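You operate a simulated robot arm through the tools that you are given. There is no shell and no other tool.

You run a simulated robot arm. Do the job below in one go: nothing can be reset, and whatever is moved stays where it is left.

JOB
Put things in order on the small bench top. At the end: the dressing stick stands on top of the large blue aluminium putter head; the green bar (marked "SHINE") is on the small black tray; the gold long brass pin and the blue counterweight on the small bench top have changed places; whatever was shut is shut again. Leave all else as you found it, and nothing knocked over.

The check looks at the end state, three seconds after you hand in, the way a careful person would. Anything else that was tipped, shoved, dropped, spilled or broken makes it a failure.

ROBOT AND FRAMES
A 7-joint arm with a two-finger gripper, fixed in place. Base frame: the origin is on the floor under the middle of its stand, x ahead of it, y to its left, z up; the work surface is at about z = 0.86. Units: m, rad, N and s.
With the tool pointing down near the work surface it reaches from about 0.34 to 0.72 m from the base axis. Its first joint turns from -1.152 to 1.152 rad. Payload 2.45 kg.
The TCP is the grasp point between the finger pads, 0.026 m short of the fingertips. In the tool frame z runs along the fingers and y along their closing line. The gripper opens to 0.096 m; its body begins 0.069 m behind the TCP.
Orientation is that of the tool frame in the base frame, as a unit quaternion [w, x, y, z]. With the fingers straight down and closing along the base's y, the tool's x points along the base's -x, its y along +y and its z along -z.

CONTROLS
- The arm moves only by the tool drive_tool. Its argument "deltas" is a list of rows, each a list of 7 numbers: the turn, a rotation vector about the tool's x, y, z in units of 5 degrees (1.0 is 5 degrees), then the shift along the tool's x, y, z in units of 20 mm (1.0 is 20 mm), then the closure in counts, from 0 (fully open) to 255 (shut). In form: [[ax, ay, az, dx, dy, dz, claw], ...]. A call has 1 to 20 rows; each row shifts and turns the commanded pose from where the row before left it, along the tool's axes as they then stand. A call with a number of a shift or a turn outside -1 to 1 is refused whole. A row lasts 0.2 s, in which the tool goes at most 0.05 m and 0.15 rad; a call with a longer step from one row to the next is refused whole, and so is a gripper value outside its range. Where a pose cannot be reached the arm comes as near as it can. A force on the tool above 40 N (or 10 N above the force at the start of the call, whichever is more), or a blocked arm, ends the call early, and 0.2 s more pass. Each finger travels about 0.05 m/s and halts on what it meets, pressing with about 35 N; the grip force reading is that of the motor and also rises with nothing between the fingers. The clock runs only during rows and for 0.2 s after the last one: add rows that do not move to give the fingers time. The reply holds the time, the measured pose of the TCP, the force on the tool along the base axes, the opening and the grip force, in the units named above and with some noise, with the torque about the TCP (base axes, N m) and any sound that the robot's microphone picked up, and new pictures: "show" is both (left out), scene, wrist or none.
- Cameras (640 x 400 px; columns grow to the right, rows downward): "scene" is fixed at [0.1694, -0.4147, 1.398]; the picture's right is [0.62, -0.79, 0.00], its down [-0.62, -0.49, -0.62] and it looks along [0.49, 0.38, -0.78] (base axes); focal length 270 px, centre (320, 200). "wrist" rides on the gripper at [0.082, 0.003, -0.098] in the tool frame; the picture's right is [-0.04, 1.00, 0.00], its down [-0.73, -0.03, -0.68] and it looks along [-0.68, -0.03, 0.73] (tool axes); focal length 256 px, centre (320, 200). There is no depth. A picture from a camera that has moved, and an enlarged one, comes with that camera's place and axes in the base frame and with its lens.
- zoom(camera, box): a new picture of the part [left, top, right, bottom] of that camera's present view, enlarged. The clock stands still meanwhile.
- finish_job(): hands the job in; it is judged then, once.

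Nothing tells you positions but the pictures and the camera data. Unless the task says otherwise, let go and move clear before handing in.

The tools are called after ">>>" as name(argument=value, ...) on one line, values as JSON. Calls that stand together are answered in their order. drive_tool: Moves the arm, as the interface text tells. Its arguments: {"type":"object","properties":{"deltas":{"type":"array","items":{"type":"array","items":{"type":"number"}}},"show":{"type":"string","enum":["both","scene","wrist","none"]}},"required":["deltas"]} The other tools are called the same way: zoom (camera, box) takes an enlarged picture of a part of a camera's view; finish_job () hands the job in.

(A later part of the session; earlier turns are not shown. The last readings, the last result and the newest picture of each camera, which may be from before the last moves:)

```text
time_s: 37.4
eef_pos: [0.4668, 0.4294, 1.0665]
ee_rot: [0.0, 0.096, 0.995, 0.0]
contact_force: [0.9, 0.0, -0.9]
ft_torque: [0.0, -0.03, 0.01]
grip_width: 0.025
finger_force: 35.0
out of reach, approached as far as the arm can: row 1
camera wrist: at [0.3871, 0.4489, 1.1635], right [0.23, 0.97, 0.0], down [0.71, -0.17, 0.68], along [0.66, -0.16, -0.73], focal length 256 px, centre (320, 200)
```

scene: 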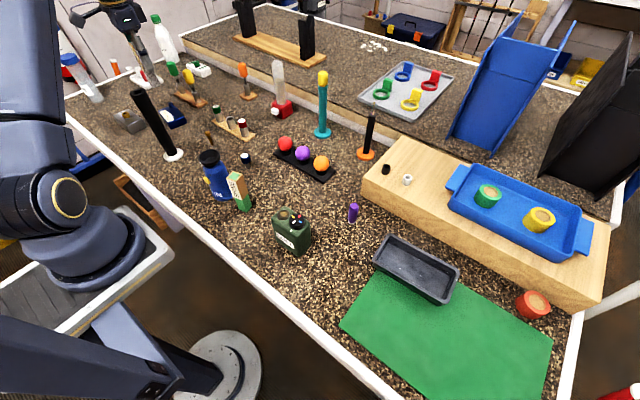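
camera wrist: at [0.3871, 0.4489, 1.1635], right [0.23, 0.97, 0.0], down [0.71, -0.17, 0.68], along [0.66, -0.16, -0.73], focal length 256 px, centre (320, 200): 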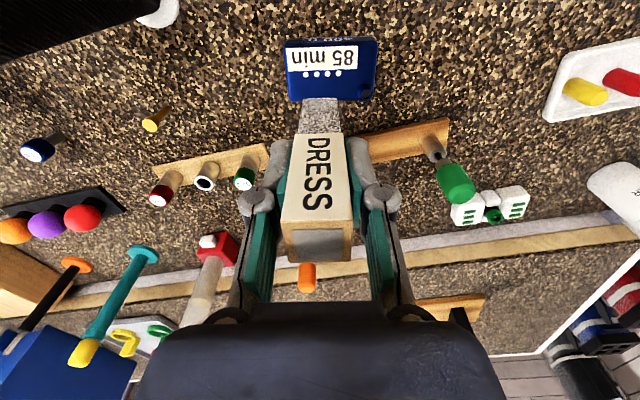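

>>> drive_tool(deltas=[[0, 0, 0, -0.13, 0.16, 0, 255], [0, 0, 0, 0, 0, 1, 255], [0, 0, 0, 0, 0, 1, 255], [0, 0, 0, 0, 0, 1, 255], [0, 0, 0, 0, 0, 0.5, 255], [0, 0, 0, 0, 0, 0, 255]], show="both")

>>> zoom(camera="wrist", box=[240, 40, 420, 152])

>>> zoom(camera="scene", box=[90, 50, 250, 150])

```text
time_s: 38.8
eef_pos: [0.4693, 0.4321, 0.9949]
ee_rot: [0.001, 0.096, 0.995, 0.0]
contact_force: [-0.2, -0.2, -1.5]
ft_torque: [0.04, -0.01, -0.02]
grip_width: 0.0252
finger_force: 35.3
camera wrist: at [0.3901, 0.4515, 1.0935], right [0.23, 0.97, 0.0], down [0.71, -0.17, 0.68], along [0.66, -0.16, -0.73], focal length 256 px, centre (320, 200)
```

scene: 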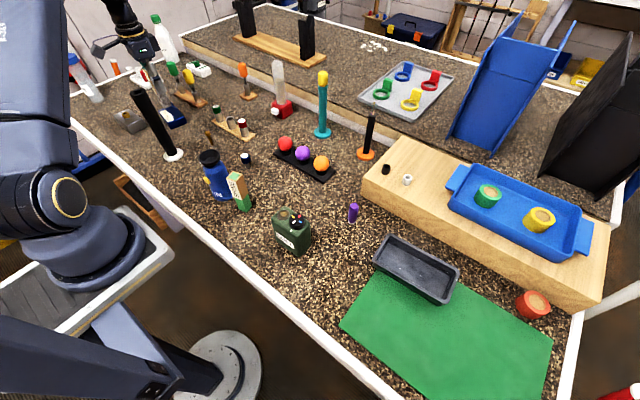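
wrist: 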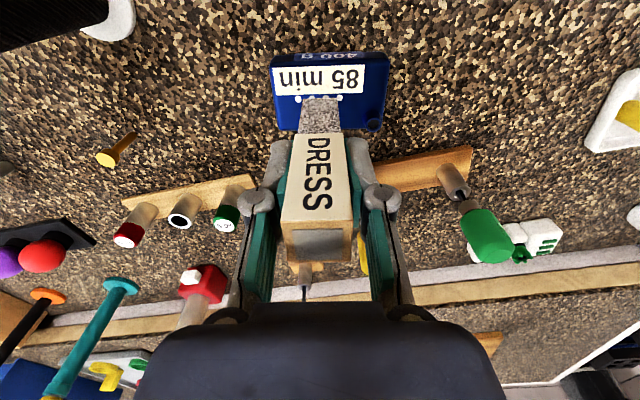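

```text
3.56 times, centred on (330, 96) of wrist
camera zoom: at [0.3901, 0.4515, 1.0935], right [0.23, 0.97, 0.0], down [0.71, -0.17, 0.68], along [0.66, -0.16, -0.73], focal length 910 px, centre (284, 570)
```

zoom: 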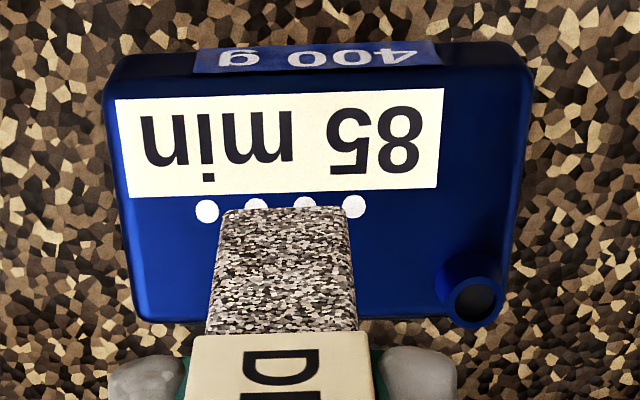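

```text
4.00 times, centred on (170, 100) of scene
camera zoom: at [0.1694, -0.4147, 1.398], right [0.62, -0.79, 0.0], down [-0.62, -0.49, -0.62], along [0.49, 0.38, -0.78], focal length 1079 px, centre (920, 600)
```

zoom: 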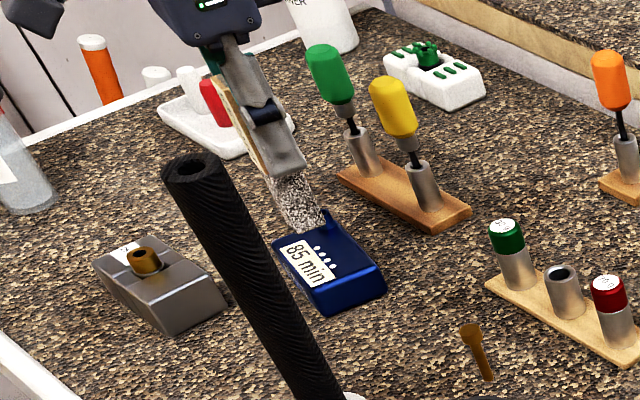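

>>> drive_tool(deltas=[[0, 0, 0, 0, 0, 0.5, 255], [0, 0, 0, 0, 0, 0.5, 255], [0, 0, 0, 0, 0, 0.15, 255], [0, 0, 0, 0, 0, 0.1, 255], [0, 0, 0, 0, 0, 0, 255]], show="none")

>>> zoom(camera="wrist", box=[240, 40, 420, 152])

>>> zoom(camera="scene", box=[130, 70, 210, 120])

```text
time_s: 40.0
eef_pos: [0.4698, 0.4318, 0.97]
ee_rot: [-0.001, 0.096, 0.995, 0.0]
contact_force: [-0.2, 0.6, -1.2]
ft_torque: [0.0, -0.01, -0.02]
grip_width: 0.0252
finger_force: 34.9
```

```text
3.56 times, centred on (330, 96) of wrist
camera zoom: at [0.3902, 0.4514, 1.0689], right [0.23, 0.97, 0.0], down [0.71, -0.17, 0.68], along [0.66, -0.16, -0.73], focal length 910 px, centre (284, 570)
```

zoom: 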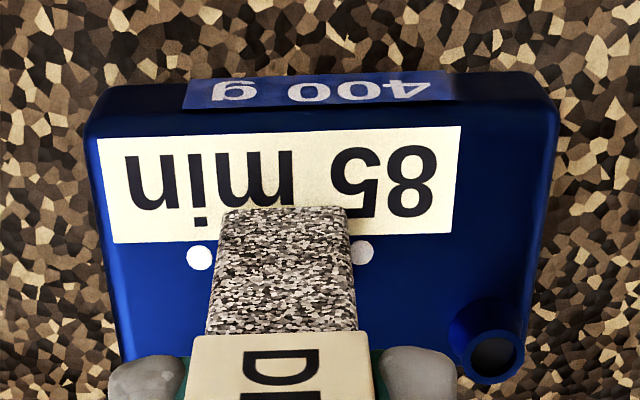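

```text
8.00 times, centred on (170, 95) of scene
camera zoom: at [0.1694, -0.4147, 1.398], right [0.62, -0.79, 0.0], down [-0.62, -0.49, -0.62], along [0.49, 0.38, -0.78], focal length 2159 px, centre (1520, 1040)
```

zoom: 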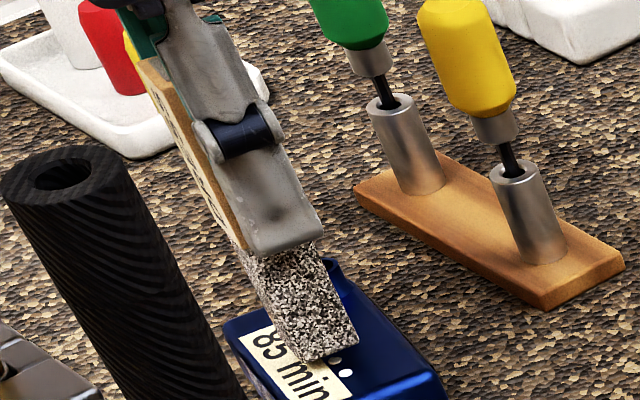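

>>> drive_tool(deltas=[[0, 0, 0, 0, 0, 0.1, 255], [0, 0, 0, 0, 0, 0, 255]], show="none")

>>> drive_tool(deltas=[[0, 0, 0, 0, 0, 0.08, 255], [0, 0, 0, 0, 0, 0, 255]], show="none")

```text
time_s: 40.6
eef_pos: [0.4701, 0.4313, 0.9686]
ee_rot: [0.0, 0.096, 0.995, -0.001]
contact_force: [-0.3, -0.4, -1.5]
ft_torque: [0.03, -0.03, -0.01]
grip_width: 0.0249
finger_force: 35.3
```

```text
time_s: 41.2
eef_pos: [0.47, 0.4329, 0.9667]
ee_rot: [-0.001, 0.096, 0.995, 0.0]
contact_force: [0.1, 0.6, -1.2]
ft_torque: [0.04, -0.01, -0.01]
grip_width: 0.0251
finger_force: 35.0
```

>>> drive_tool(deltas=[[0, 0, 0, 0, 0, 0.06, 255], [0, 0, 0, 0, 0, 0, 255]], show="none")

>>> zoom(camera="scene", box=[150, 85, 206, 120])

>>> zoom(camera="wrist", box=[270, 60, 390, 135])

```text
time_s: 41.8
eef_pos: [0.4707, 0.4338, 0.9652]
ee_rot: [0.0, 0.096, 0.995, 0.0]
contact_force: [-0.2, -0.2, -0.5]
ft_torque: [0.0, 0.02, 0.01]
grip_width: 0.0249
finger_force: 34.8
```

```text
11.43 times, centred on (178, 102) of scene
camera zoom: at [0.1694, -0.4147, 1.398], right [0.62, -0.79, 0.0], down [-0.62, -0.49, -0.62], along [0.49, 0.38, -0.78], focal length 3084 px, centre (1943, 1314)
```

zoom: 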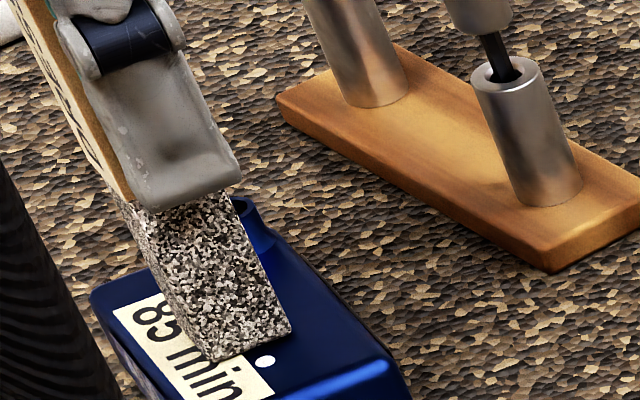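

```text
5.33 times, centred on (330, 98) of wrist
camera zoom: at [0.3903, 0.4518, 1.064], right [0.23, 0.97, 0.0], down [0.71, -0.17, 0.68], along [0.66, -0.16, -0.73], focal length 1365 px, centre (267, 747)
```

zoom: 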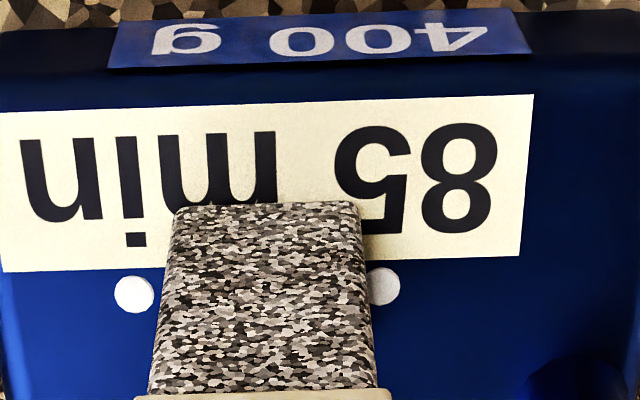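

>>> drive_tool(deltas=[[0, 0, 0, 0, 0, 0.06, 255], [0, 0, 0, 0, 0, 0, 255]], show="none")

>>> drive_tool(deltas=[[0, 0, 0, 0, 0, 0.05, 255], [0, 0, 0, 0, 0, 0, 255]], show="none")

```text
time_s: 42.4
eef_pos: [0.47, 0.4306, 0.9664]
ee_rot: [0.0, 0.097, 0.995, 0.0]
contact_force: [0.0, -0.6, 4.0]
ft_torque: [-0.11, 0.07, -0.02]
grip_width: 0.0249
finger_force: 34.9
```

```text
time_s: 43.0
eef_pos: [0.4696, 0.4326, 0.9654]
ee_rot: [0.001, 0.095, 0.995, 0.001]
contact_force: [-2.2, -1.2, 14.3]
ft_torque: [-0.25, 0.22, -0.04]
grip_width: 0.0251
finger_force: 34.9
```

Contact felt (about 14 N). I'll ease off a bit over a millimetre, then open the fingers and look.

>>> drive_tool(deltas=[[0, 0, 0, 0, 0, -0.07, 255], [0, 0, 0, 0, 0, 0, 255]], show="none")

>>> drive_tool(deltas=[[0, 0, 0, 0, 0, 0, 160], [0, 0, 0, 0, 0, 0, 140], [0, 0, 0, 0, 0, 0, 100], [0, 0, 0, 0, 0, 0, 50], [0, 0, 0, 0, 0, 0, 0], [0, 0, 0, 0, 0, 0, 0]], show="both")

```text
time_s: 43.6
eef_pos: [0.4701, 0.4333, 0.9647]
ee_rot: [0.0, 0.096, 0.995, 0.001]
contact_force: [0.6, 1.9, 6.4]
ft_torque: [0.09, -0.03, 0.01]
grip_width: 0.0252
finger_force: 35.1
```

```text
time_s: 45.0
eef_pos: [0.4695, 0.4317, 0.965]
ee_rot: [0.0, 0.096, 0.995, 0.0]
contact_force: [-0.6, 0.0, -0.3]
ft_torque: [0.02, 0.01, 0.01]
grip_width: 0.0959
finger_force: 0.0
camera wrist: at [0.3904, 0.4518, 1.0636], right [0.23, 0.97, 0.0], down [0.71, -0.17, 0.68], along [0.66, -0.16, -0.73], focal length 256 px, centre (320, 200)
```

scene: 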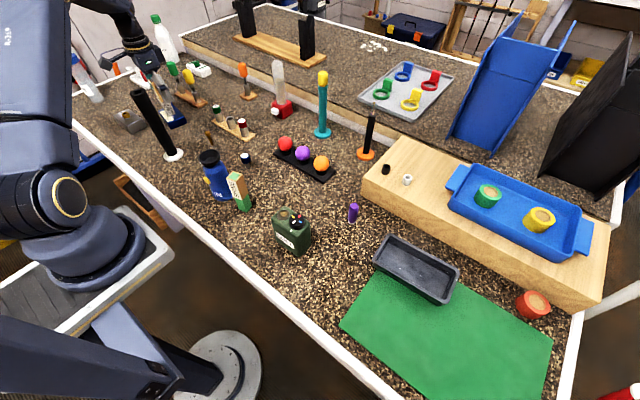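
wrist: 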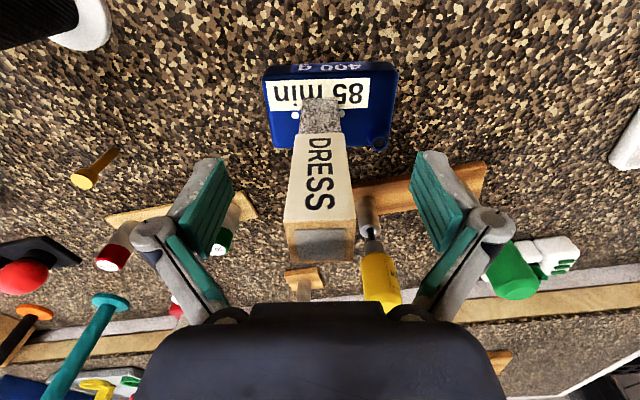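

The stick stands freely on the head. I rise straight up, clear of it.

>>> drive_tool(deltas=[[0, 0, 0, 0, 0, -0.5, 0], [0, 0, 0, 0, 0, -1, 0], [0, 0, 0, 0, 0, -1, 0], [0, 0, 0, 0, 0, -1, 0], [0, 0, 0, 0, 0, -1, 0], [0, 0, 0, 0, 0, -1, 0], [0, 0, 0, 0, 0, -1, 0], [0, 0, 0, 0, 0, -1, 0], [0, 0, 0, 0, 0, -1, 0], [0, 0, 0, 0, 0, -1, 0], [0, 0, 0, 0, 0, -1, 0], [0, 0, -0.75, 0, 0, 0, 0], [0, 0, -0.75, 0, 0, 0, 0], [0, 0, -0.7, 0, 0, 0, 0]], show="both")

>>> zoom(camera="scene", box=[90, 60, 250, 160])

```text
time_s: 48.0
eef_pos: [0.4697, 0.432, 1.1756]
ee_rot: [0.0, 0.0, 1.0, 0.0]
contact_force: [-0.1, -0.5, -0.3]
ft_torque: [0.0, 0.03, 0.03]
grip_width: 0.0962
finger_force: 0.0
camera wrist: at [0.3884, 0.436, 1.2736], right [0.04, 1.0, 0.0], down [0.73, -0.03, 0.68], along [0.68, -0.03, -0.73], focal length 256 px, centre (320, 200)
```

scene: 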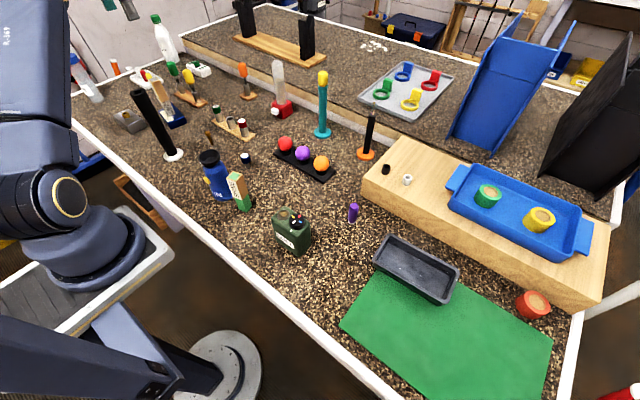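
wrist: 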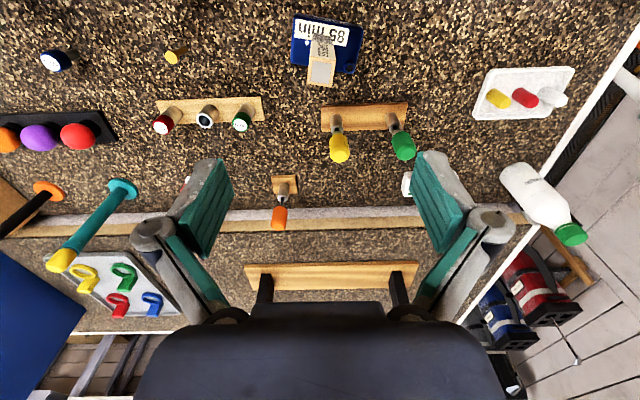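

```text
4.00 times, centred on (170, 110) of scene
camera zoom: at [0.1694, -0.4147, 1.398], right [0.62, -0.79, 0.0], down [-0.62, -0.49, -0.62], along [0.49, 0.38, -0.78], focal length 1079 px, centre (920, 560)
```

zoom: 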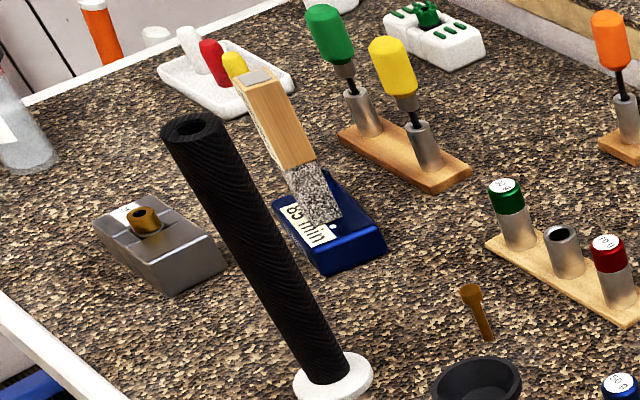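

The DRESS stick stands well on the blue head. Next is the swap: I move to between the pin and the counterweight to measure both from one picture.

>>> drive_tool(deltas=[[0, 0, 0, 0, -1, 0, 0], [0, 0, 0, 0, -1, 0, 0], [0, 0, 0, 0, -1, 0, 0], [0, 0, 0, 0, -1, 0, 0], [0, 0, 0, 0, -1, 0, 0], [0, 0, 0, 0, -1, 0, 0], [0, 0, 0, 0, -1, 0, 0], [0, 0, 0, 0, -1, 0, 0], [0, 0, 0, 0, -1, 0, 0], [0, 0, 0, 0, -1, 0, 0], [0, 0, 0, 0.5, -1, 0, 0], [0, 0, 0, 0.5, -1, 0, 0], [0, 0, 0, 0.5, -1, 0, 0], [0, 0, 0, 0.5, -0.6, 0, 0], [0, 0, 0, 0.5, 0, 0.6, 0], [0, 0, 0, 0.5, 0, 0.6, 0], [0, 0, 0, 0.5, 0, 0.6, 0], [0, 0, 0, 0, 0, 0.6, 0], [0, 0, 0, 0, 0, 0.6, 0], [0, 0, 0, 0, 0, 0, 0]], show="both")

>>> zoom(camera="wrist", box=[200, 40, 440, 190])

>>> zoom(camera="wrist", box=[380, 60, 500, 135])

>>> zoom(camera="wrist", box=[190, 60, 310, 135])

```text
time_s: 52.2
eef_pos: [0.3987, 0.1599, 1.1136]
ee_rot: [0.0, 0.001, 1.0, -0.001]
contact_force: [-1.0, 0.0, 0.5]
ft_torque: [0.0, -0.01, 0.0]
grip_width: 0.0961
finger_force: 0.0
camera wrist: at [0.3181, 0.1636, 1.2132], right [0.04, 1.0, 0.0], down [0.73, -0.03, 0.68], along [0.68, -0.03, -0.73], focal length 256 px, centre (320, 200)
```

scene: 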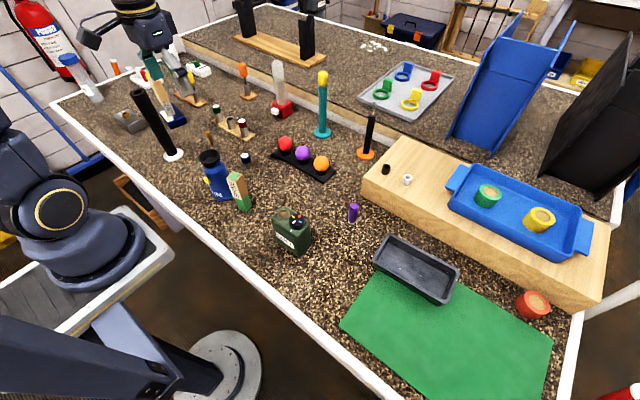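
wrist: 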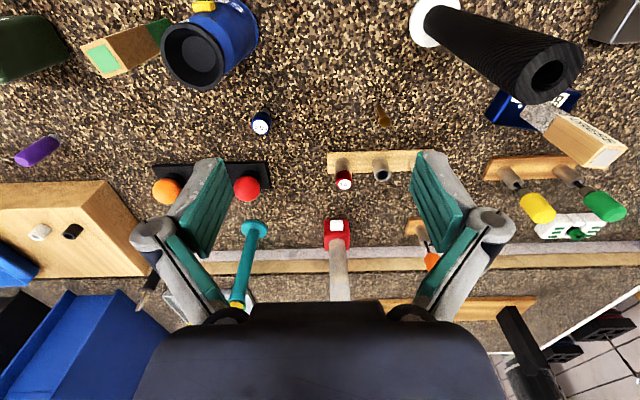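

```text
2.67 times, centred on (320, 115) of wrist
camera zoom: at [0.3181, 0.1636, 1.2132], right [0.04, 1.0, 0.0], down [0.73, -0.03, 0.68], along [0.68, -0.03, -0.73], focal length 683 px, centre (320, 427)
```

zoom: 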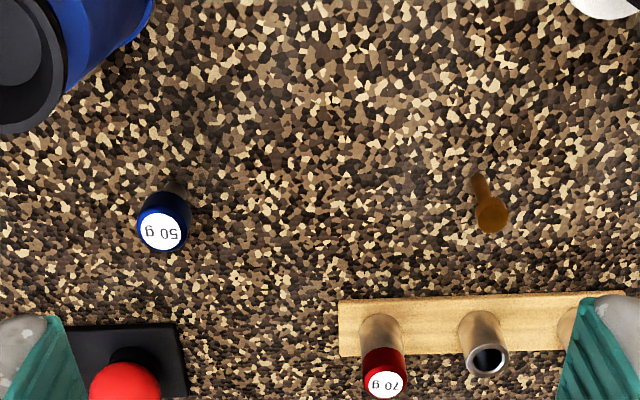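

```text
5.33 times, centred on (440, 98) of wrist
camera zoom: at [0.3181, 0.1636, 1.2132], right [0.04, 1.0, 0.0], down [0.73, -0.03, 0.68], along [0.68, -0.03, -0.73], focal length 1365 px, centre (-320, 747)
```

zoom: 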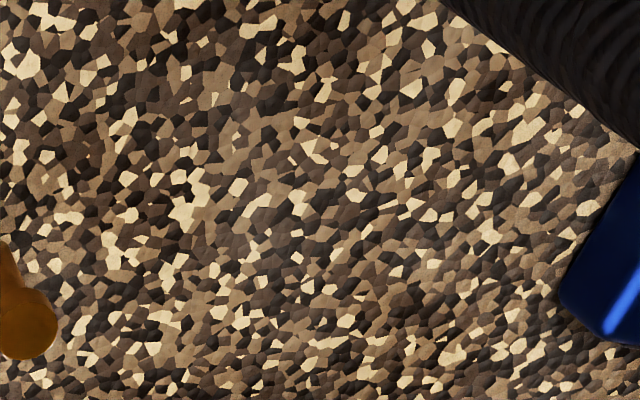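

```text
5.33 times, centred on (250, 98) of wrist
camera zoom: at [0.3181, 0.1636, 1.2132], right [0.04, 1.0, 0.0], down [0.73, -0.03, 0.68], along [0.68, -0.03, -0.73], focal length 1365 px, centre (693, 747)
```

zoom: 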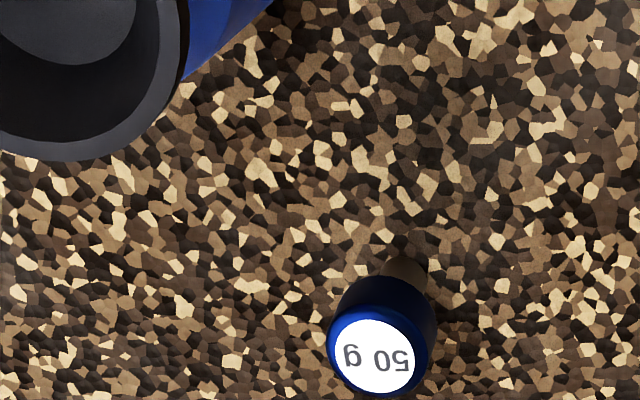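

Measured: counterweight at (0.473, 0.0805), pin at (0.474, 0.2405). The SPIN bottle's top (about z 0.983) is near where the wrist camera would come down, so I'll move above the counterweight and turn the gripper so the camera points away from the bottle.

>>> drive_tool(deltas=[[0, 0, 0, -0.93, -0.99, 0, 0], [0, 0, 0, -0.93, -0.99, 0, 0], [0, 0, 0, -0.93, -0.99, 0, 0], [0, 0, 0, -0.93, -0.99, 0, 0], [0, 0, 1, 0, 0, 0, 0], [0, 0, 1, 0, 0, 0, 0], [0, 0, 1, 0, 0, 0, 0], [0, 0, 1, 0, 0, 0, 0], [0, 0, 1, 0, 0, 0, 0], [0, 0, 1, 0, 0, 0, 0], [0, 0, 1, 0, 0, 0, 0], [0, 0, 1, 0, 0, 0, 0], [0, 0, 1, 0, 0, 0, 0], [0, 0, 1, 0, 0, 0, 0], [0, 0, 1, 0, 0, 0, 0], [0, 0, 1, 0, 0, 0, 0], [0, 0, 1, 0, 0, 0, 0], [0, 0, 1, 0, 0, 0, 0], [0, 0, 1, 0, 0, 0, 0], [0, 0, 1, 0, 0, 0, 0]], show="both")

```text
time_s: 56.4
eef_pos: [0.4749, 0.0803, 1.1145]
ee_rot: [0.001, 0.643, 0.766, 0.001]
contact_force: [0.3, -0.1, -0.6]
ft_torque: [0.02, -0.01, -0.01]
grip_width: 0.0959
finger_force: 0.0
camera wrist: at [0.4636, 0.1622, 1.2133], right [0.99, 0.13, 0.0], down [0.1, -0.73, 0.68], along [0.09, -0.67, -0.73], focal length 256 px, centre (320, 200)
```

scene: 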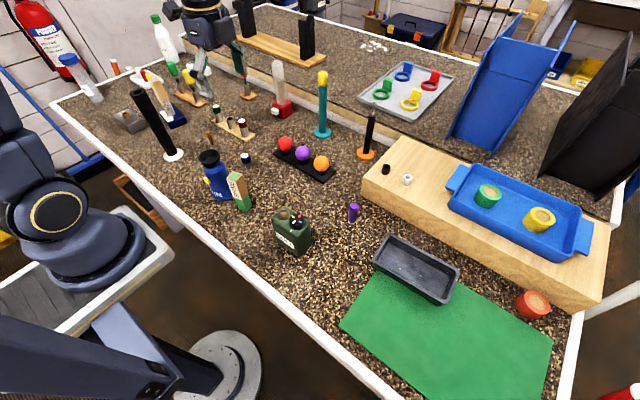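
wrist: 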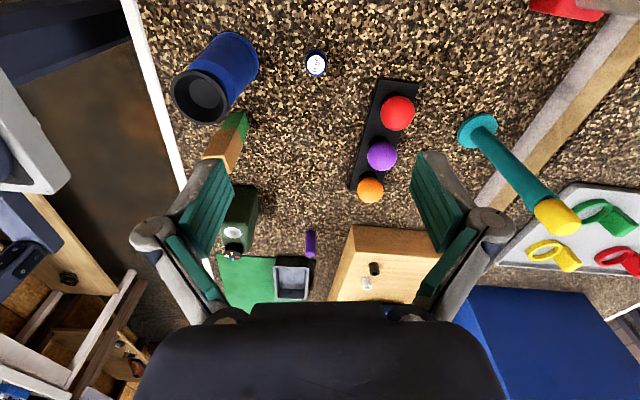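

>>> drive_tool(deltas=[[0, 0, 1, 0, 0, 0, 0], [0, 0, 1, 0, 0, 0, 0], [0, 0, 1, 0, 0, 0, 0], [0, 0, 1, 0, 0, 0, 0], [0, 0, 1, 0, 0, 0, 0], [0, 0, 1, 0, 0, 0, 0], [0, 0, 1, 0, 0, 0, 0], [0, 0, 1, 0, 0, 0, 0], [0, 0, 1, 0, 0, 0, 0], [0, 0, 1, 0, 0, 0, 0], [0, 0, 1, 0, 0, 0, 0], [0, 0, 0, 0, 0, 0, 0]], show="both")

```text
time_s: 59.0
eef_pos: [0.4751, 0.0806, 1.1149]
ee_rot: [0.0, 0.924, 0.382, 0.0]
contact_force: [-0.3, -0.2, -0.2]
ft_torque: [0.0, 0.04, 0.01]
grip_width: 0.0961
finger_force: 0.1
camera wrist: at [0.5344, 0.1367, 1.2131], right [0.68, -0.74, 0.0], down [-0.54, -0.5, 0.68], along [-0.5, -0.46, -0.73], focal length 256 px, centre (320, 200)
```

scene: 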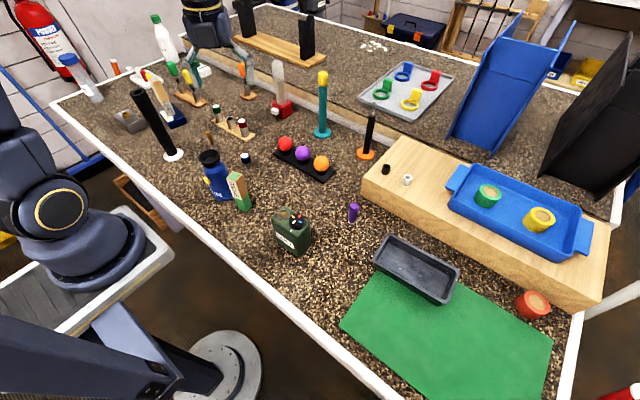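
wrist: 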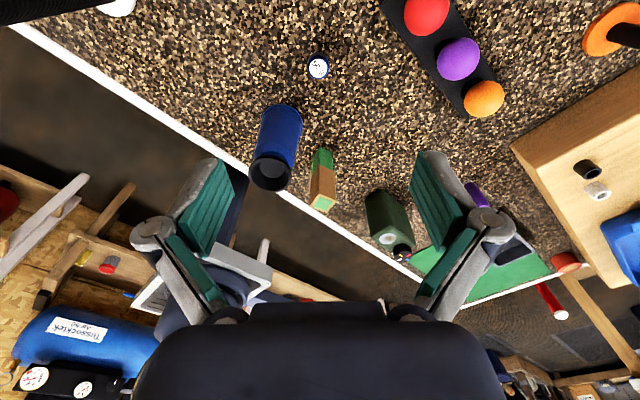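

>>> zoom(camera="wrist", box=[270, 30, 366, 90])

>>> zoom(camera="scene", box=[180, 110, 276, 170])

```text
6.67 times, centred on (318, 60) of wrist
camera zoom: at [0.5344, 0.1367, 1.2131], right [0.68, -0.74, 0.0], down [-0.54, -0.5, 0.68], along [-0.5, -0.46, -0.73], focal length 1707 px, centre (333, 1133)
```

zoom: 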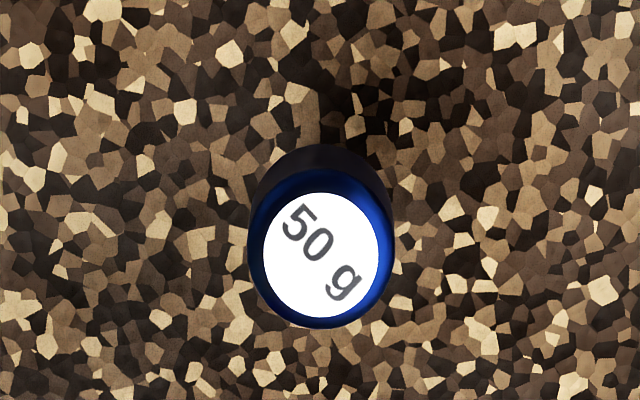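

```text
6.67 times, centred on (228, 140) of scene
camera zoom: at [0.1694, -0.4147, 1.398], right [0.62, -0.79, 0.0], down [-0.62, -0.49, -0.62], along [0.49, 0.38, -0.78], focal length 1799 px, centre (933, 600)
```

zoom: 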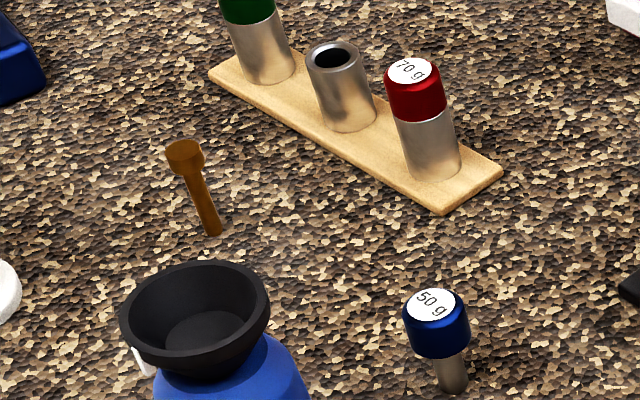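

>>> drive_tool(deltas=[[0, 0, 0, -0.145, -0.173, 0, 96], [0, 0, 0, 0, 0, 1, 96], [0, 0, 0, 0, 0, 1, 96], [0, 0, 0, 0, 0, 1, 96], [0, 0, 0, 0, 0, 1, 96], [0, 0, 0, 0, 0, 1, 96], [0, 0, 0, 0, 0, 0.7, 96], [0, 0, 0, 0, 0, 0, 96]], show="both")

>>> zoom(camera="wrist", box=[260, 60, 380, 135])

>>> zoom(camera="scene", box=[170, 60, 330, 160])

```text
time_s: 60.8
eef_pos: [0.4697, 0.0815, 1.0005]
ee_rot: [0.0, 0.924, 0.382, 0.0]
contact_force: [-0.4, 0.9, -0.5]
ft_torque: [0.0, 0.03, 0.0]
grip_width: 0.06
finger_force: 0.0
camera wrist: at [0.5302, 0.1372, 1.099], right [0.68, -0.74, 0.0], down [-0.54, -0.5, 0.68], along [-0.5, -0.46, -0.73], focal length 256 px, centre (320, 200)
```

scene: 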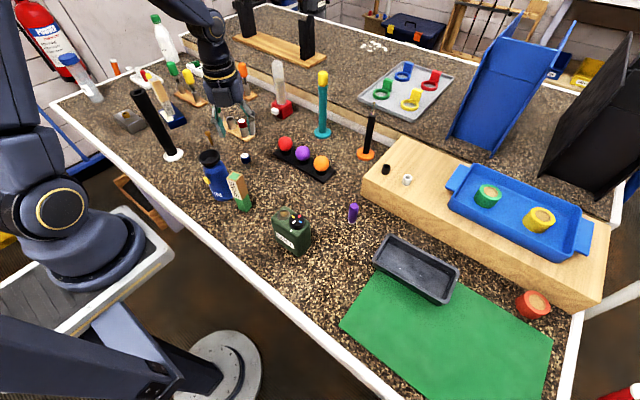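
wrist: 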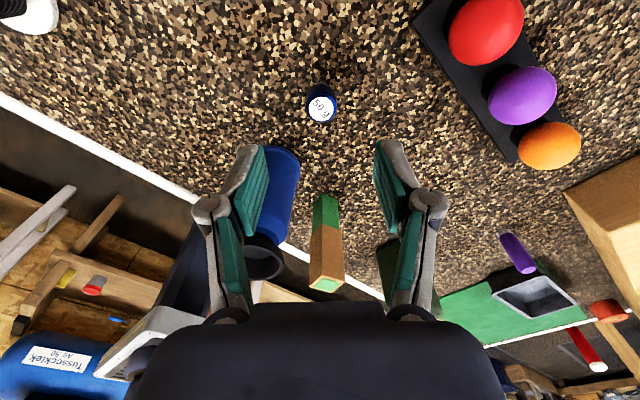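

```text
5.33 times, centred on (320, 98) of wrist
camera zoom: at [0.5302, 0.1372, 1.099], right [0.68, -0.74, 0.0], down [-0.54, -0.5, 0.68], along [-0.5, -0.46, -0.73], focal length 1365 px, centre (320, 747)
```

zoom: 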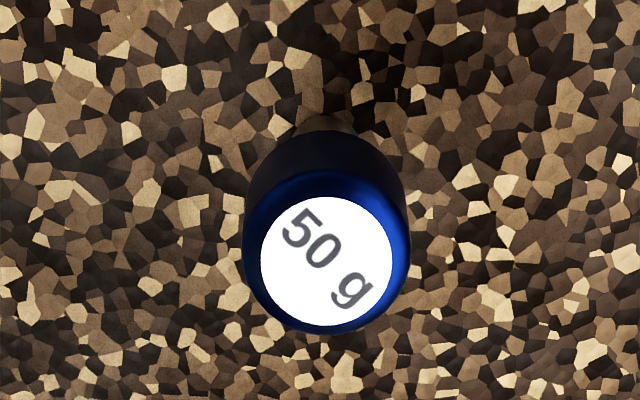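

```text
4.00 times, centred on (250, 110) of scene
camera zoom: at [0.1694, -0.4147, 1.398], right [0.62, -0.79, 0.0], down [-0.62, -0.49, -0.62], along [0.49, 0.38, -0.78], focal length 1079 px, centre (600, 560)
```

zoom: 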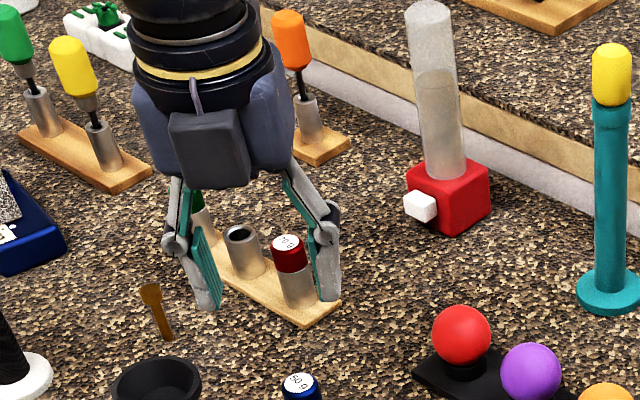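

The counterweight is centred between the fingers. I descend to z ≈ 0.908 so the pads take the blue cap and the gripper body stays clear of the bottle.

>>> drive_tool(deltas=[[0, 0, 0, 0, 0.04, 1, 96], [0, 0, 0, 0, 0, 1, 96], [0, 0, 0, 0, 0, 1, 96], [0, 0, 0, 0, 0, 1, 96], [0, 0, 0, 0, 0, 0.6, 96], [0, 0, 0, 0, 0, 0, 96]], show="both")

>>> zoom(camera="scene", box=[180, 90, 308, 170])

>>> zoom(camera="wrist", box=[220, 80, 420, 205])

```text
time_s: 62.2
eef_pos: [0.4701, 0.0819, 0.9088]
ee_rot: [0.0, 0.924, 0.382, 0.0]
contact_force: [0.3, -0.1, 0.3]
ft_torque: [0.0, 0.0, 0.01]
grip_width: 0.0599
finger_force: 0.0
camera wrist: at [0.5305, 0.1368, 1.0069], right [0.68, -0.73, 0.0], down [-0.54, -0.5, 0.68], along [-0.5, -0.46, -0.73], focal length 256 px, centre (320, 200)
```

scene: 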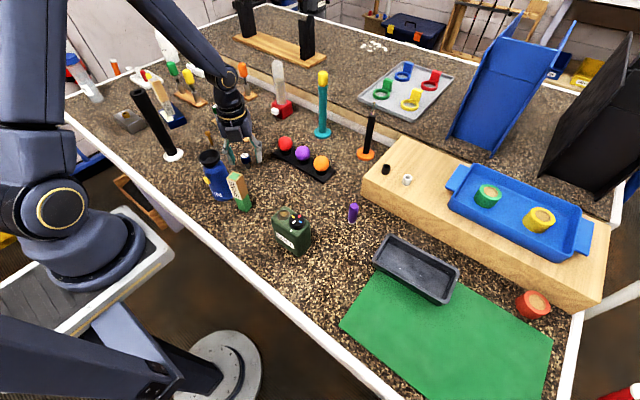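
wrist: 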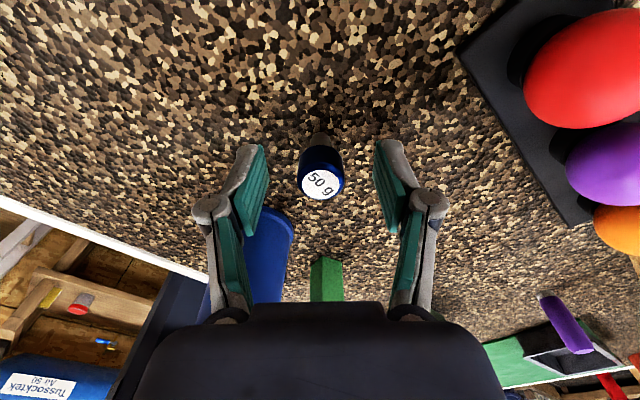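

```text
5.00 times, centred on (244, 130) of scene
camera zoom: at [0.1694, -0.4147, 1.398], right [0.62, -0.79, 0.0], down [-0.62, -0.49, -0.62], along [0.49, 0.38, -0.78], focal length 1349 px, centre (700, 550)
```

zoom: 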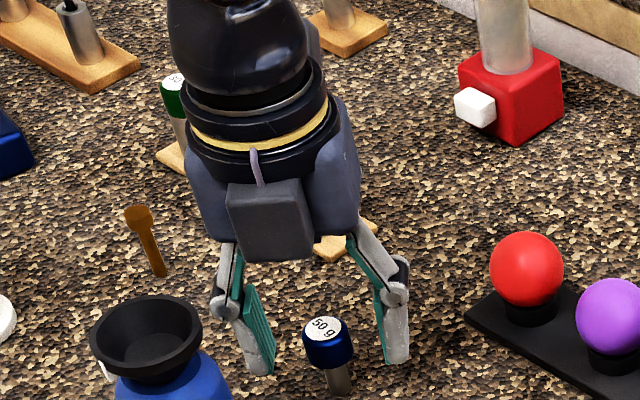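

```text
3.20 times, centred on (320, 142) of wrist
camera zoom: at [0.5305, 0.1368, 1.0069], right [0.68, -0.73, 0.0], down [-0.54, -0.5, 0.68], along [-0.5, -0.46, -0.73], focal length 819 px, centre (320, 384)
```

zoom: 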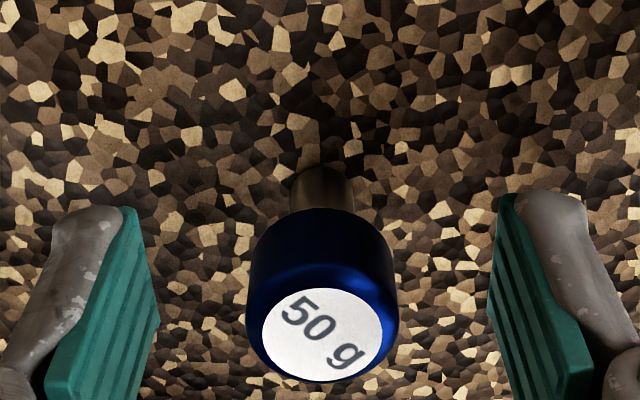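

The cap is between the pads, and the gripper is clear of the bottle. Closing.

>>> drive_tool(deltas=[[0, 0, 0, 0, 0, 0, 130], [0, 0, 0, 0, 0, 0, 160], [0, 0, 0, 0, 0, 0, 185], [0, 0, 0, 0, 0, 0, 210], [0, 0, 0, 0, 0, 0, 255], [0, 0, 0, 0, 0, 0, 255]], show="wrist")

>>> zoom(camera="wrist", box=[260, 110, 380, 185])

```text
time_s: 63.6
eef_pos: [0.4709, 0.0811, 0.9088]
ee_rot: [-0.001, 0.924, 0.382, -0.001]
contact_force: [0.5, -0.3, 0.8]
ft_torque: [0.04, -0.04, 0.01]
grip_width: 0.0226
finger_force: 34.8
camera wrist: at [0.5306, 0.1368, 1.0072], right [0.68, -0.73, 0.0], down [-0.54, -0.5, 0.68], along [-0.5, -0.46, -0.73], focal length 256 px, centre (320, 200)
```

wrist: 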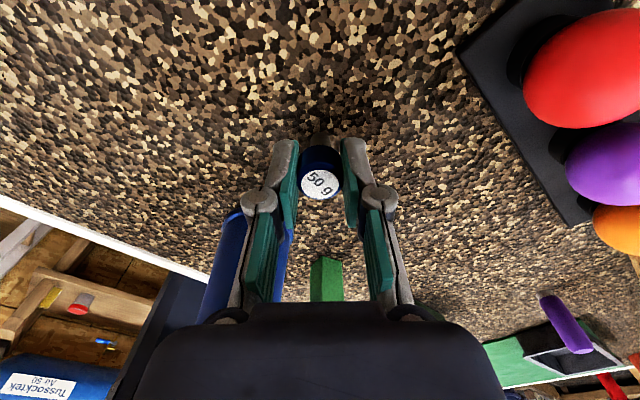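

```text
5.33 times, centred on (320, 148) of wrist
camera zoom: at [0.5306, 0.1368, 1.0072], right [0.68, -0.73, 0.0], down [-0.54, -0.5, 0.68], along [-0.5, -0.46, -0.73], focal length 1365 px, centre (320, 480)
```

zoom: 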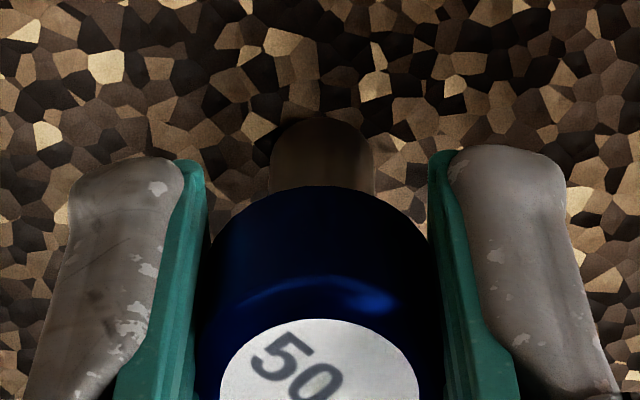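

Gripped (cap 22.6 mm); its standing place is TCP (0.4705, 0.0815). I lift it and carry it to a free spot at about (0.44, 0.165).

>>> drive_tool(deltas=[[0, 0, 0, 0, 0, -0.5, 255], [0, 0, 0, 0, 0, -1, 255], [0, 0, 0, 0, 0, -1, 255], [0, 0, 0, 0, 0, -1, 255], [0, 0, 0, 0, 0, -1, 255], [0, 0, 0, 0, 0, -1, 255], [0, 0, 0, 0.374, -0.806, 0, 255], [0, 0, 0, 0.374, -0.806, 0, 255], [0, 0, 0, 0.374, -0.806, 0, 255], [0, 0, 0, 0.374, -0.806, 0, 255], [0, 0, 0, 0.374, -0.806, 0, 255], [0, 0, 0, 0, 0, 0, 255]], show="both")

>>> zoom(camera="wrist", box=[220, 80, 420, 205])

>>> zoom(camera="scene", box=[150, 70, 278, 150])

```text
time_s: 66.2
eef_pos: [0.4405, 0.1649, 1.0199]
ee_rot: [0.0, 0.924, 0.383, -0.001]
contact_force: [-0.3, -0.1, -1.2]
ft_torque: [-0.02, -0.02, 0.0]
grip_width: 0.0226
finger_force: 35.6
camera wrist: at [0.5002, 0.2202, 1.1175], right [0.68, -0.74, 0.0], down [-0.54, -0.5, 0.68], along [-0.5, -0.46, -0.73], focal length 256 px, centre (320, 200)
```

scene: 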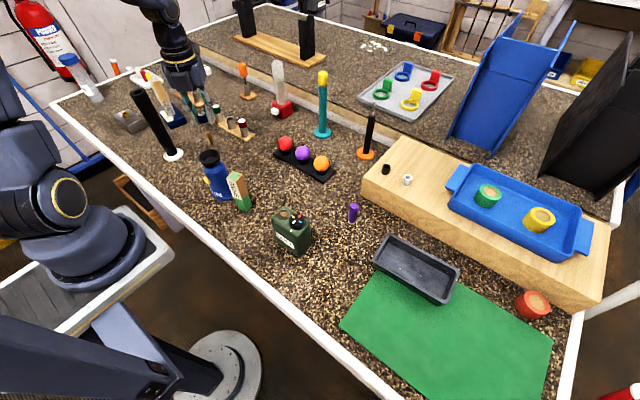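
wrist: 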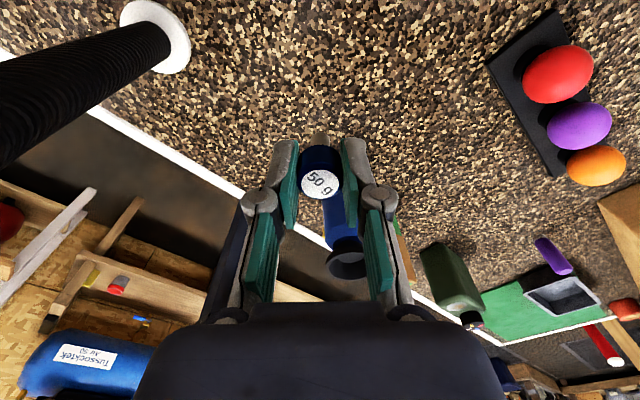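

```text
3.20 times, centred on (320, 142) of wrist
camera zoom: at [0.5002, 0.2202, 1.1175], right [0.68, -0.74, 0.0], down [-0.54, -0.5, 0.68], along [-0.5, -0.46, -0.73], focal length 819 px, centre (320, 384)
```

zoom: 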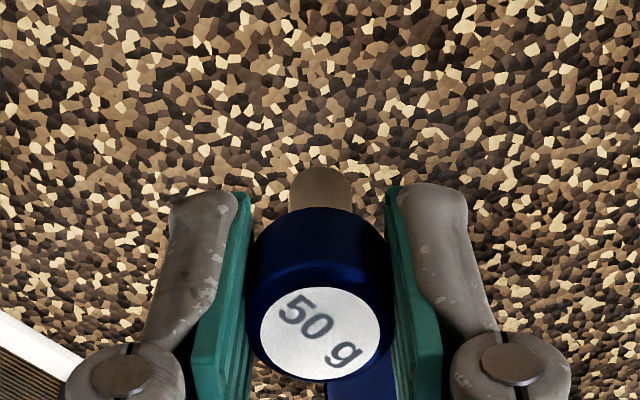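

```text
5.00 times, centred on (214, 110) of scene
camera zoom: at [0.1694, -0.4147, 1.398], right [0.62, -0.79, 0.0], down [-0.62, -0.49, -0.62], along [0.49, 0.38, -0.78], focal length 1349 px, centre (850, 650)
```

zoom: 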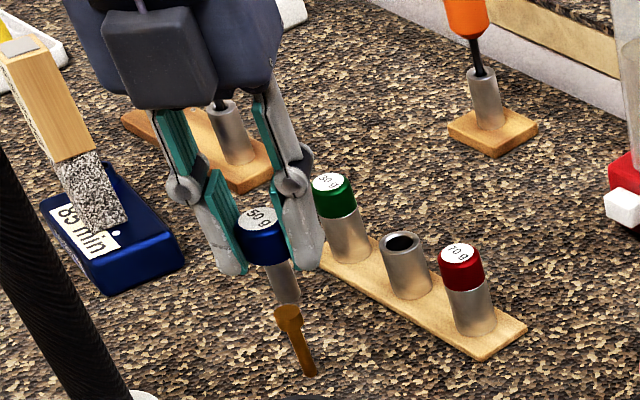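

>>> drive_tool(deltas=[[0, 0, 0, 0, 0, 1, 255], [0, 0, 0, 0, 0, 1, 255], [0, 0, 0, 0, 0, 1, 255], [0, 0, 0, 0, 0, 1, 255], [0, 0, 0, 0, 0, 1, 255], [0, 0, 0, 0, 0, 0.3, 255], [0, 0, 0, 0, 0, 0.15, 255], [0, 0, 0, 0, 0, 0, 255]], show="none")

>>> drive_tool(deltas=[[0, 0, 0, 0, 0, 0.06, 255], [0, 0, 0, 0, 0, 0, 255]], show="none")

```text
time_s: 68.0
eef_pos: [0.4402, 0.1637, 0.909]
ee_rot: [0.0, 0.924, 0.382, 0.001]
contact_force: [-0.2, -0.2, -0.3]
ft_torque: [-0.02, 0.02, 0.0]
grip_width: 0.0227
finger_force: 35.2
```

```text
time_s: 68.6
eef_pos: [0.4398, 0.164, 0.9095]
ee_rot: [0.0, 0.924, 0.382, -0.001]
contact_force: [-1.0, 0.1, 2.0]
ft_torque: [-0.01, 0.05, 0.01]
grip_width: 0.0227
finger_force: 35.3
```

Light contact with the bench. Opening to 60 mm and rising.

>>> drive_tool(deltas=[[0, 0, 0, 0, 0, 0, 180], [0, 0, 0, 0, 0, 0, 150], [0, 0, 0, 0, 0, 0, 96], [0, 0, 0, 0, 0, 0, 96], [0, 0, 0, 0, 0, 0, 96]], show="wrist")

```text
time_s: 69.8
eef_pos: [0.4409, 0.1647, 0.9094]
ee_rot: [0.0, 0.924, 0.383, 0.0]
contact_force: [0.1, 0.5, 0.8]
ft_torque: [0.02, 0.0, 0.02]
grip_width: 0.06
finger_force: 0.0
camera wrist: at [0.5, 0.2204, 1.0071], right [0.68, -0.73, 0.0], down [-0.54, -0.5, 0.68], along [-0.5, -0.46, -0.73], focal length 256 px, centre (320, 200)
```

wrist: 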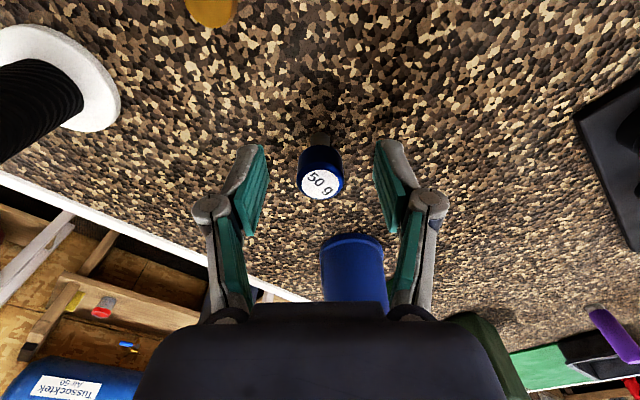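

>>> drive_tool(deltas=[[0, 0, 0, 0, 0, -0.5, 96], [0, 0, 0, 0, 0, -1, 96], [0, 0, 0, 0, 0, -1, 96], [0, 0, 0, 0, 0, -1, 96], [0, 0, 0, 0, 0, -1, 96], [0, 0, 0, 0, 0, -1, 96], [0, 0, 0, 0.777, -0.298, 0, 96], [0, 0, 0, 0.777, -0.298, 0, 96], [0, 0, 0, 0.777, -0.298, 0, 96], [0, 0, 0, 0.777, -0.298, 0, 96], [0, 0, 0, 0.777, -0.298, 0, 96], [0, 0, 0, 0, 0, 0, 96]], show="both")

>>> zoom(camera="wrist", box=[260, 60, 380, 135])

>>> zoom(camera="scene", box=[130, 70, 258, 150])

```text
time_s: 72.4
eef_pos: [0.4725, 0.24, 1.0192]
ee_rot: [0.0, 0.924, 0.383, 0.0]
contact_force: [-0.3, 1.0, 0.0]
ft_torque: [-0.01, 0.03, -0.01]
grip_width: 0.0599
finger_force: 0.1
camera wrist: at [0.5334, 0.2966, 1.1176], right [0.68, -0.73, 0.0], down [-0.54, -0.5, 0.68], along [-0.5, -0.46, -0.73], focal length 256 px, centre (320, 200)
```

scene: 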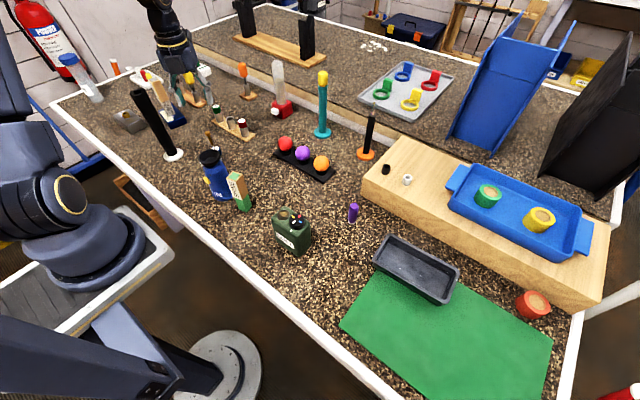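
wrist: 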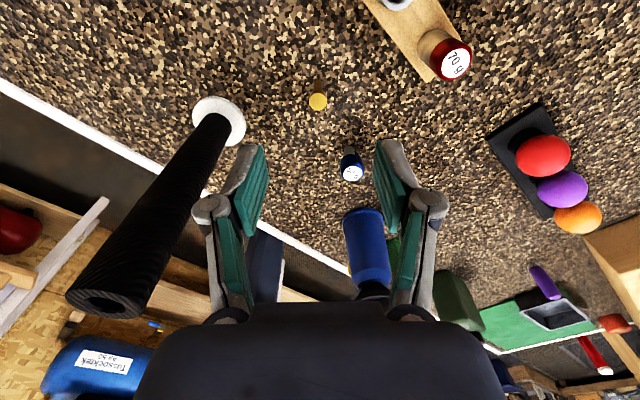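

```text
5.33 times, centred on (320, 98) of wrist
camera zoom: at [0.5334, 0.2966, 1.1176], right [0.68, -0.73, 0.0], down [-0.54, -0.5, 0.68], along [-0.5, -0.46, -0.73], focal length 1365 px, centre (320, 747)
```

zoom: 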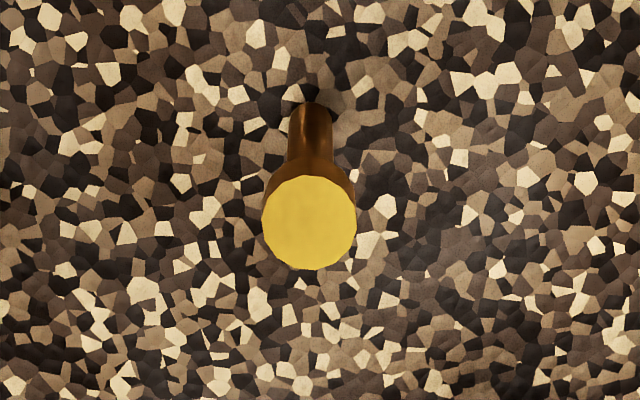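

```text
5.00 times, centred on (194, 110) of scene
camera zoom: at [0.1694, -0.4147, 1.398], right [0.62, -0.79, 0.0], down [-0.62, -0.49, -0.62], along [0.49, 0.38, -0.78], focal length 1349 px, centre (950, 650)
```

zoom: 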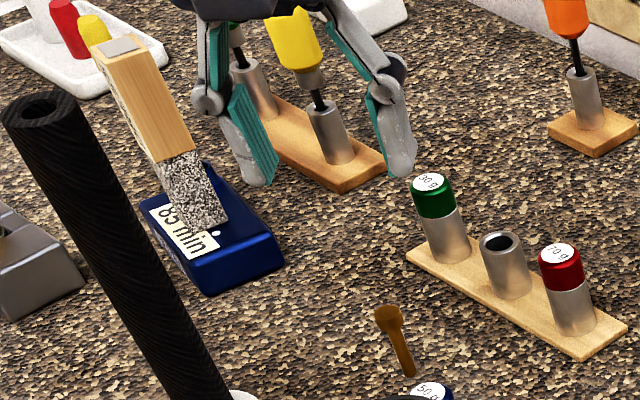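

>>> drive_tool(deltas=[[0, 0, 0, -0.2, -0.095, 0, 96], [0, 0, 0, 0, 0, 1, 96], [0, 0, 0, 0, 0, 1, 96], [0, 0, 0, 0, 0, 1, 96], [0, 0, 0, 0, 0, 0, 96]], show="wrist")

>>> zoom(camera="wrist", box=[260, 80, 380, 155])

>>> zoom(camera="scene", box=[130, 70, 258, 150])

```text
time_s: 73.6
eef_pos: [0.4706, 0.2378, 0.9589]
ee_rot: [-0.001, 0.924, 0.383, 0.0]
contact_force: [0.3, 0.2, 0.7]
ft_torque: [-0.01, -0.01, 0.0]
grip_width: 0.0597
finger_force: 0.0
camera wrist: at [0.5293, 0.294, 1.0571], right [0.68, -0.73, 0.0], down [-0.54, -0.5, 0.68], along [-0.5, -0.46, -0.73], focal length 256 px, centre (320, 200)
```

wrist: 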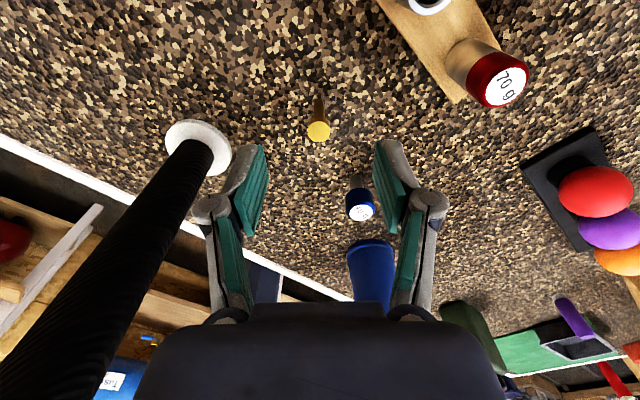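

```text
5.33 times, centred on (320, 118) of wrist
camera zoom: at [0.5293, 0.294, 1.0571], right [0.68, -0.73, 0.0], down [-0.54, -0.5, 0.68], along [-0.5, -0.46, -0.73], focal length 1365 px, centre (320, 640)
```

zoom: 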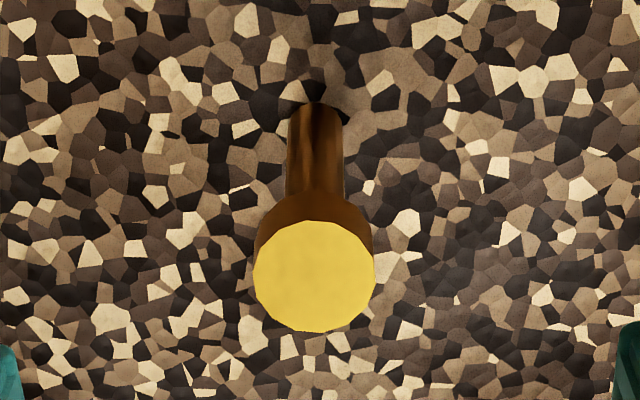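

```text
5.00 times, centred on (194, 110) of scene
camera zoom: at [0.1694, -0.4147, 1.398], right [0.62, -0.79, 0.0], down [-0.62, -0.49, -0.62], along [0.49, 0.38, -0.78], focal length 1349 px, centre (950, 650)
```

zoom: 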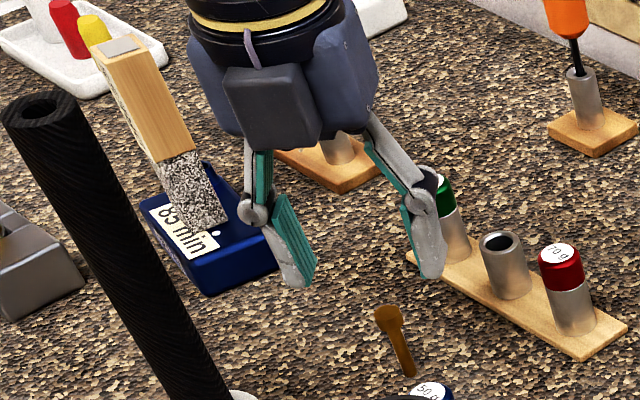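

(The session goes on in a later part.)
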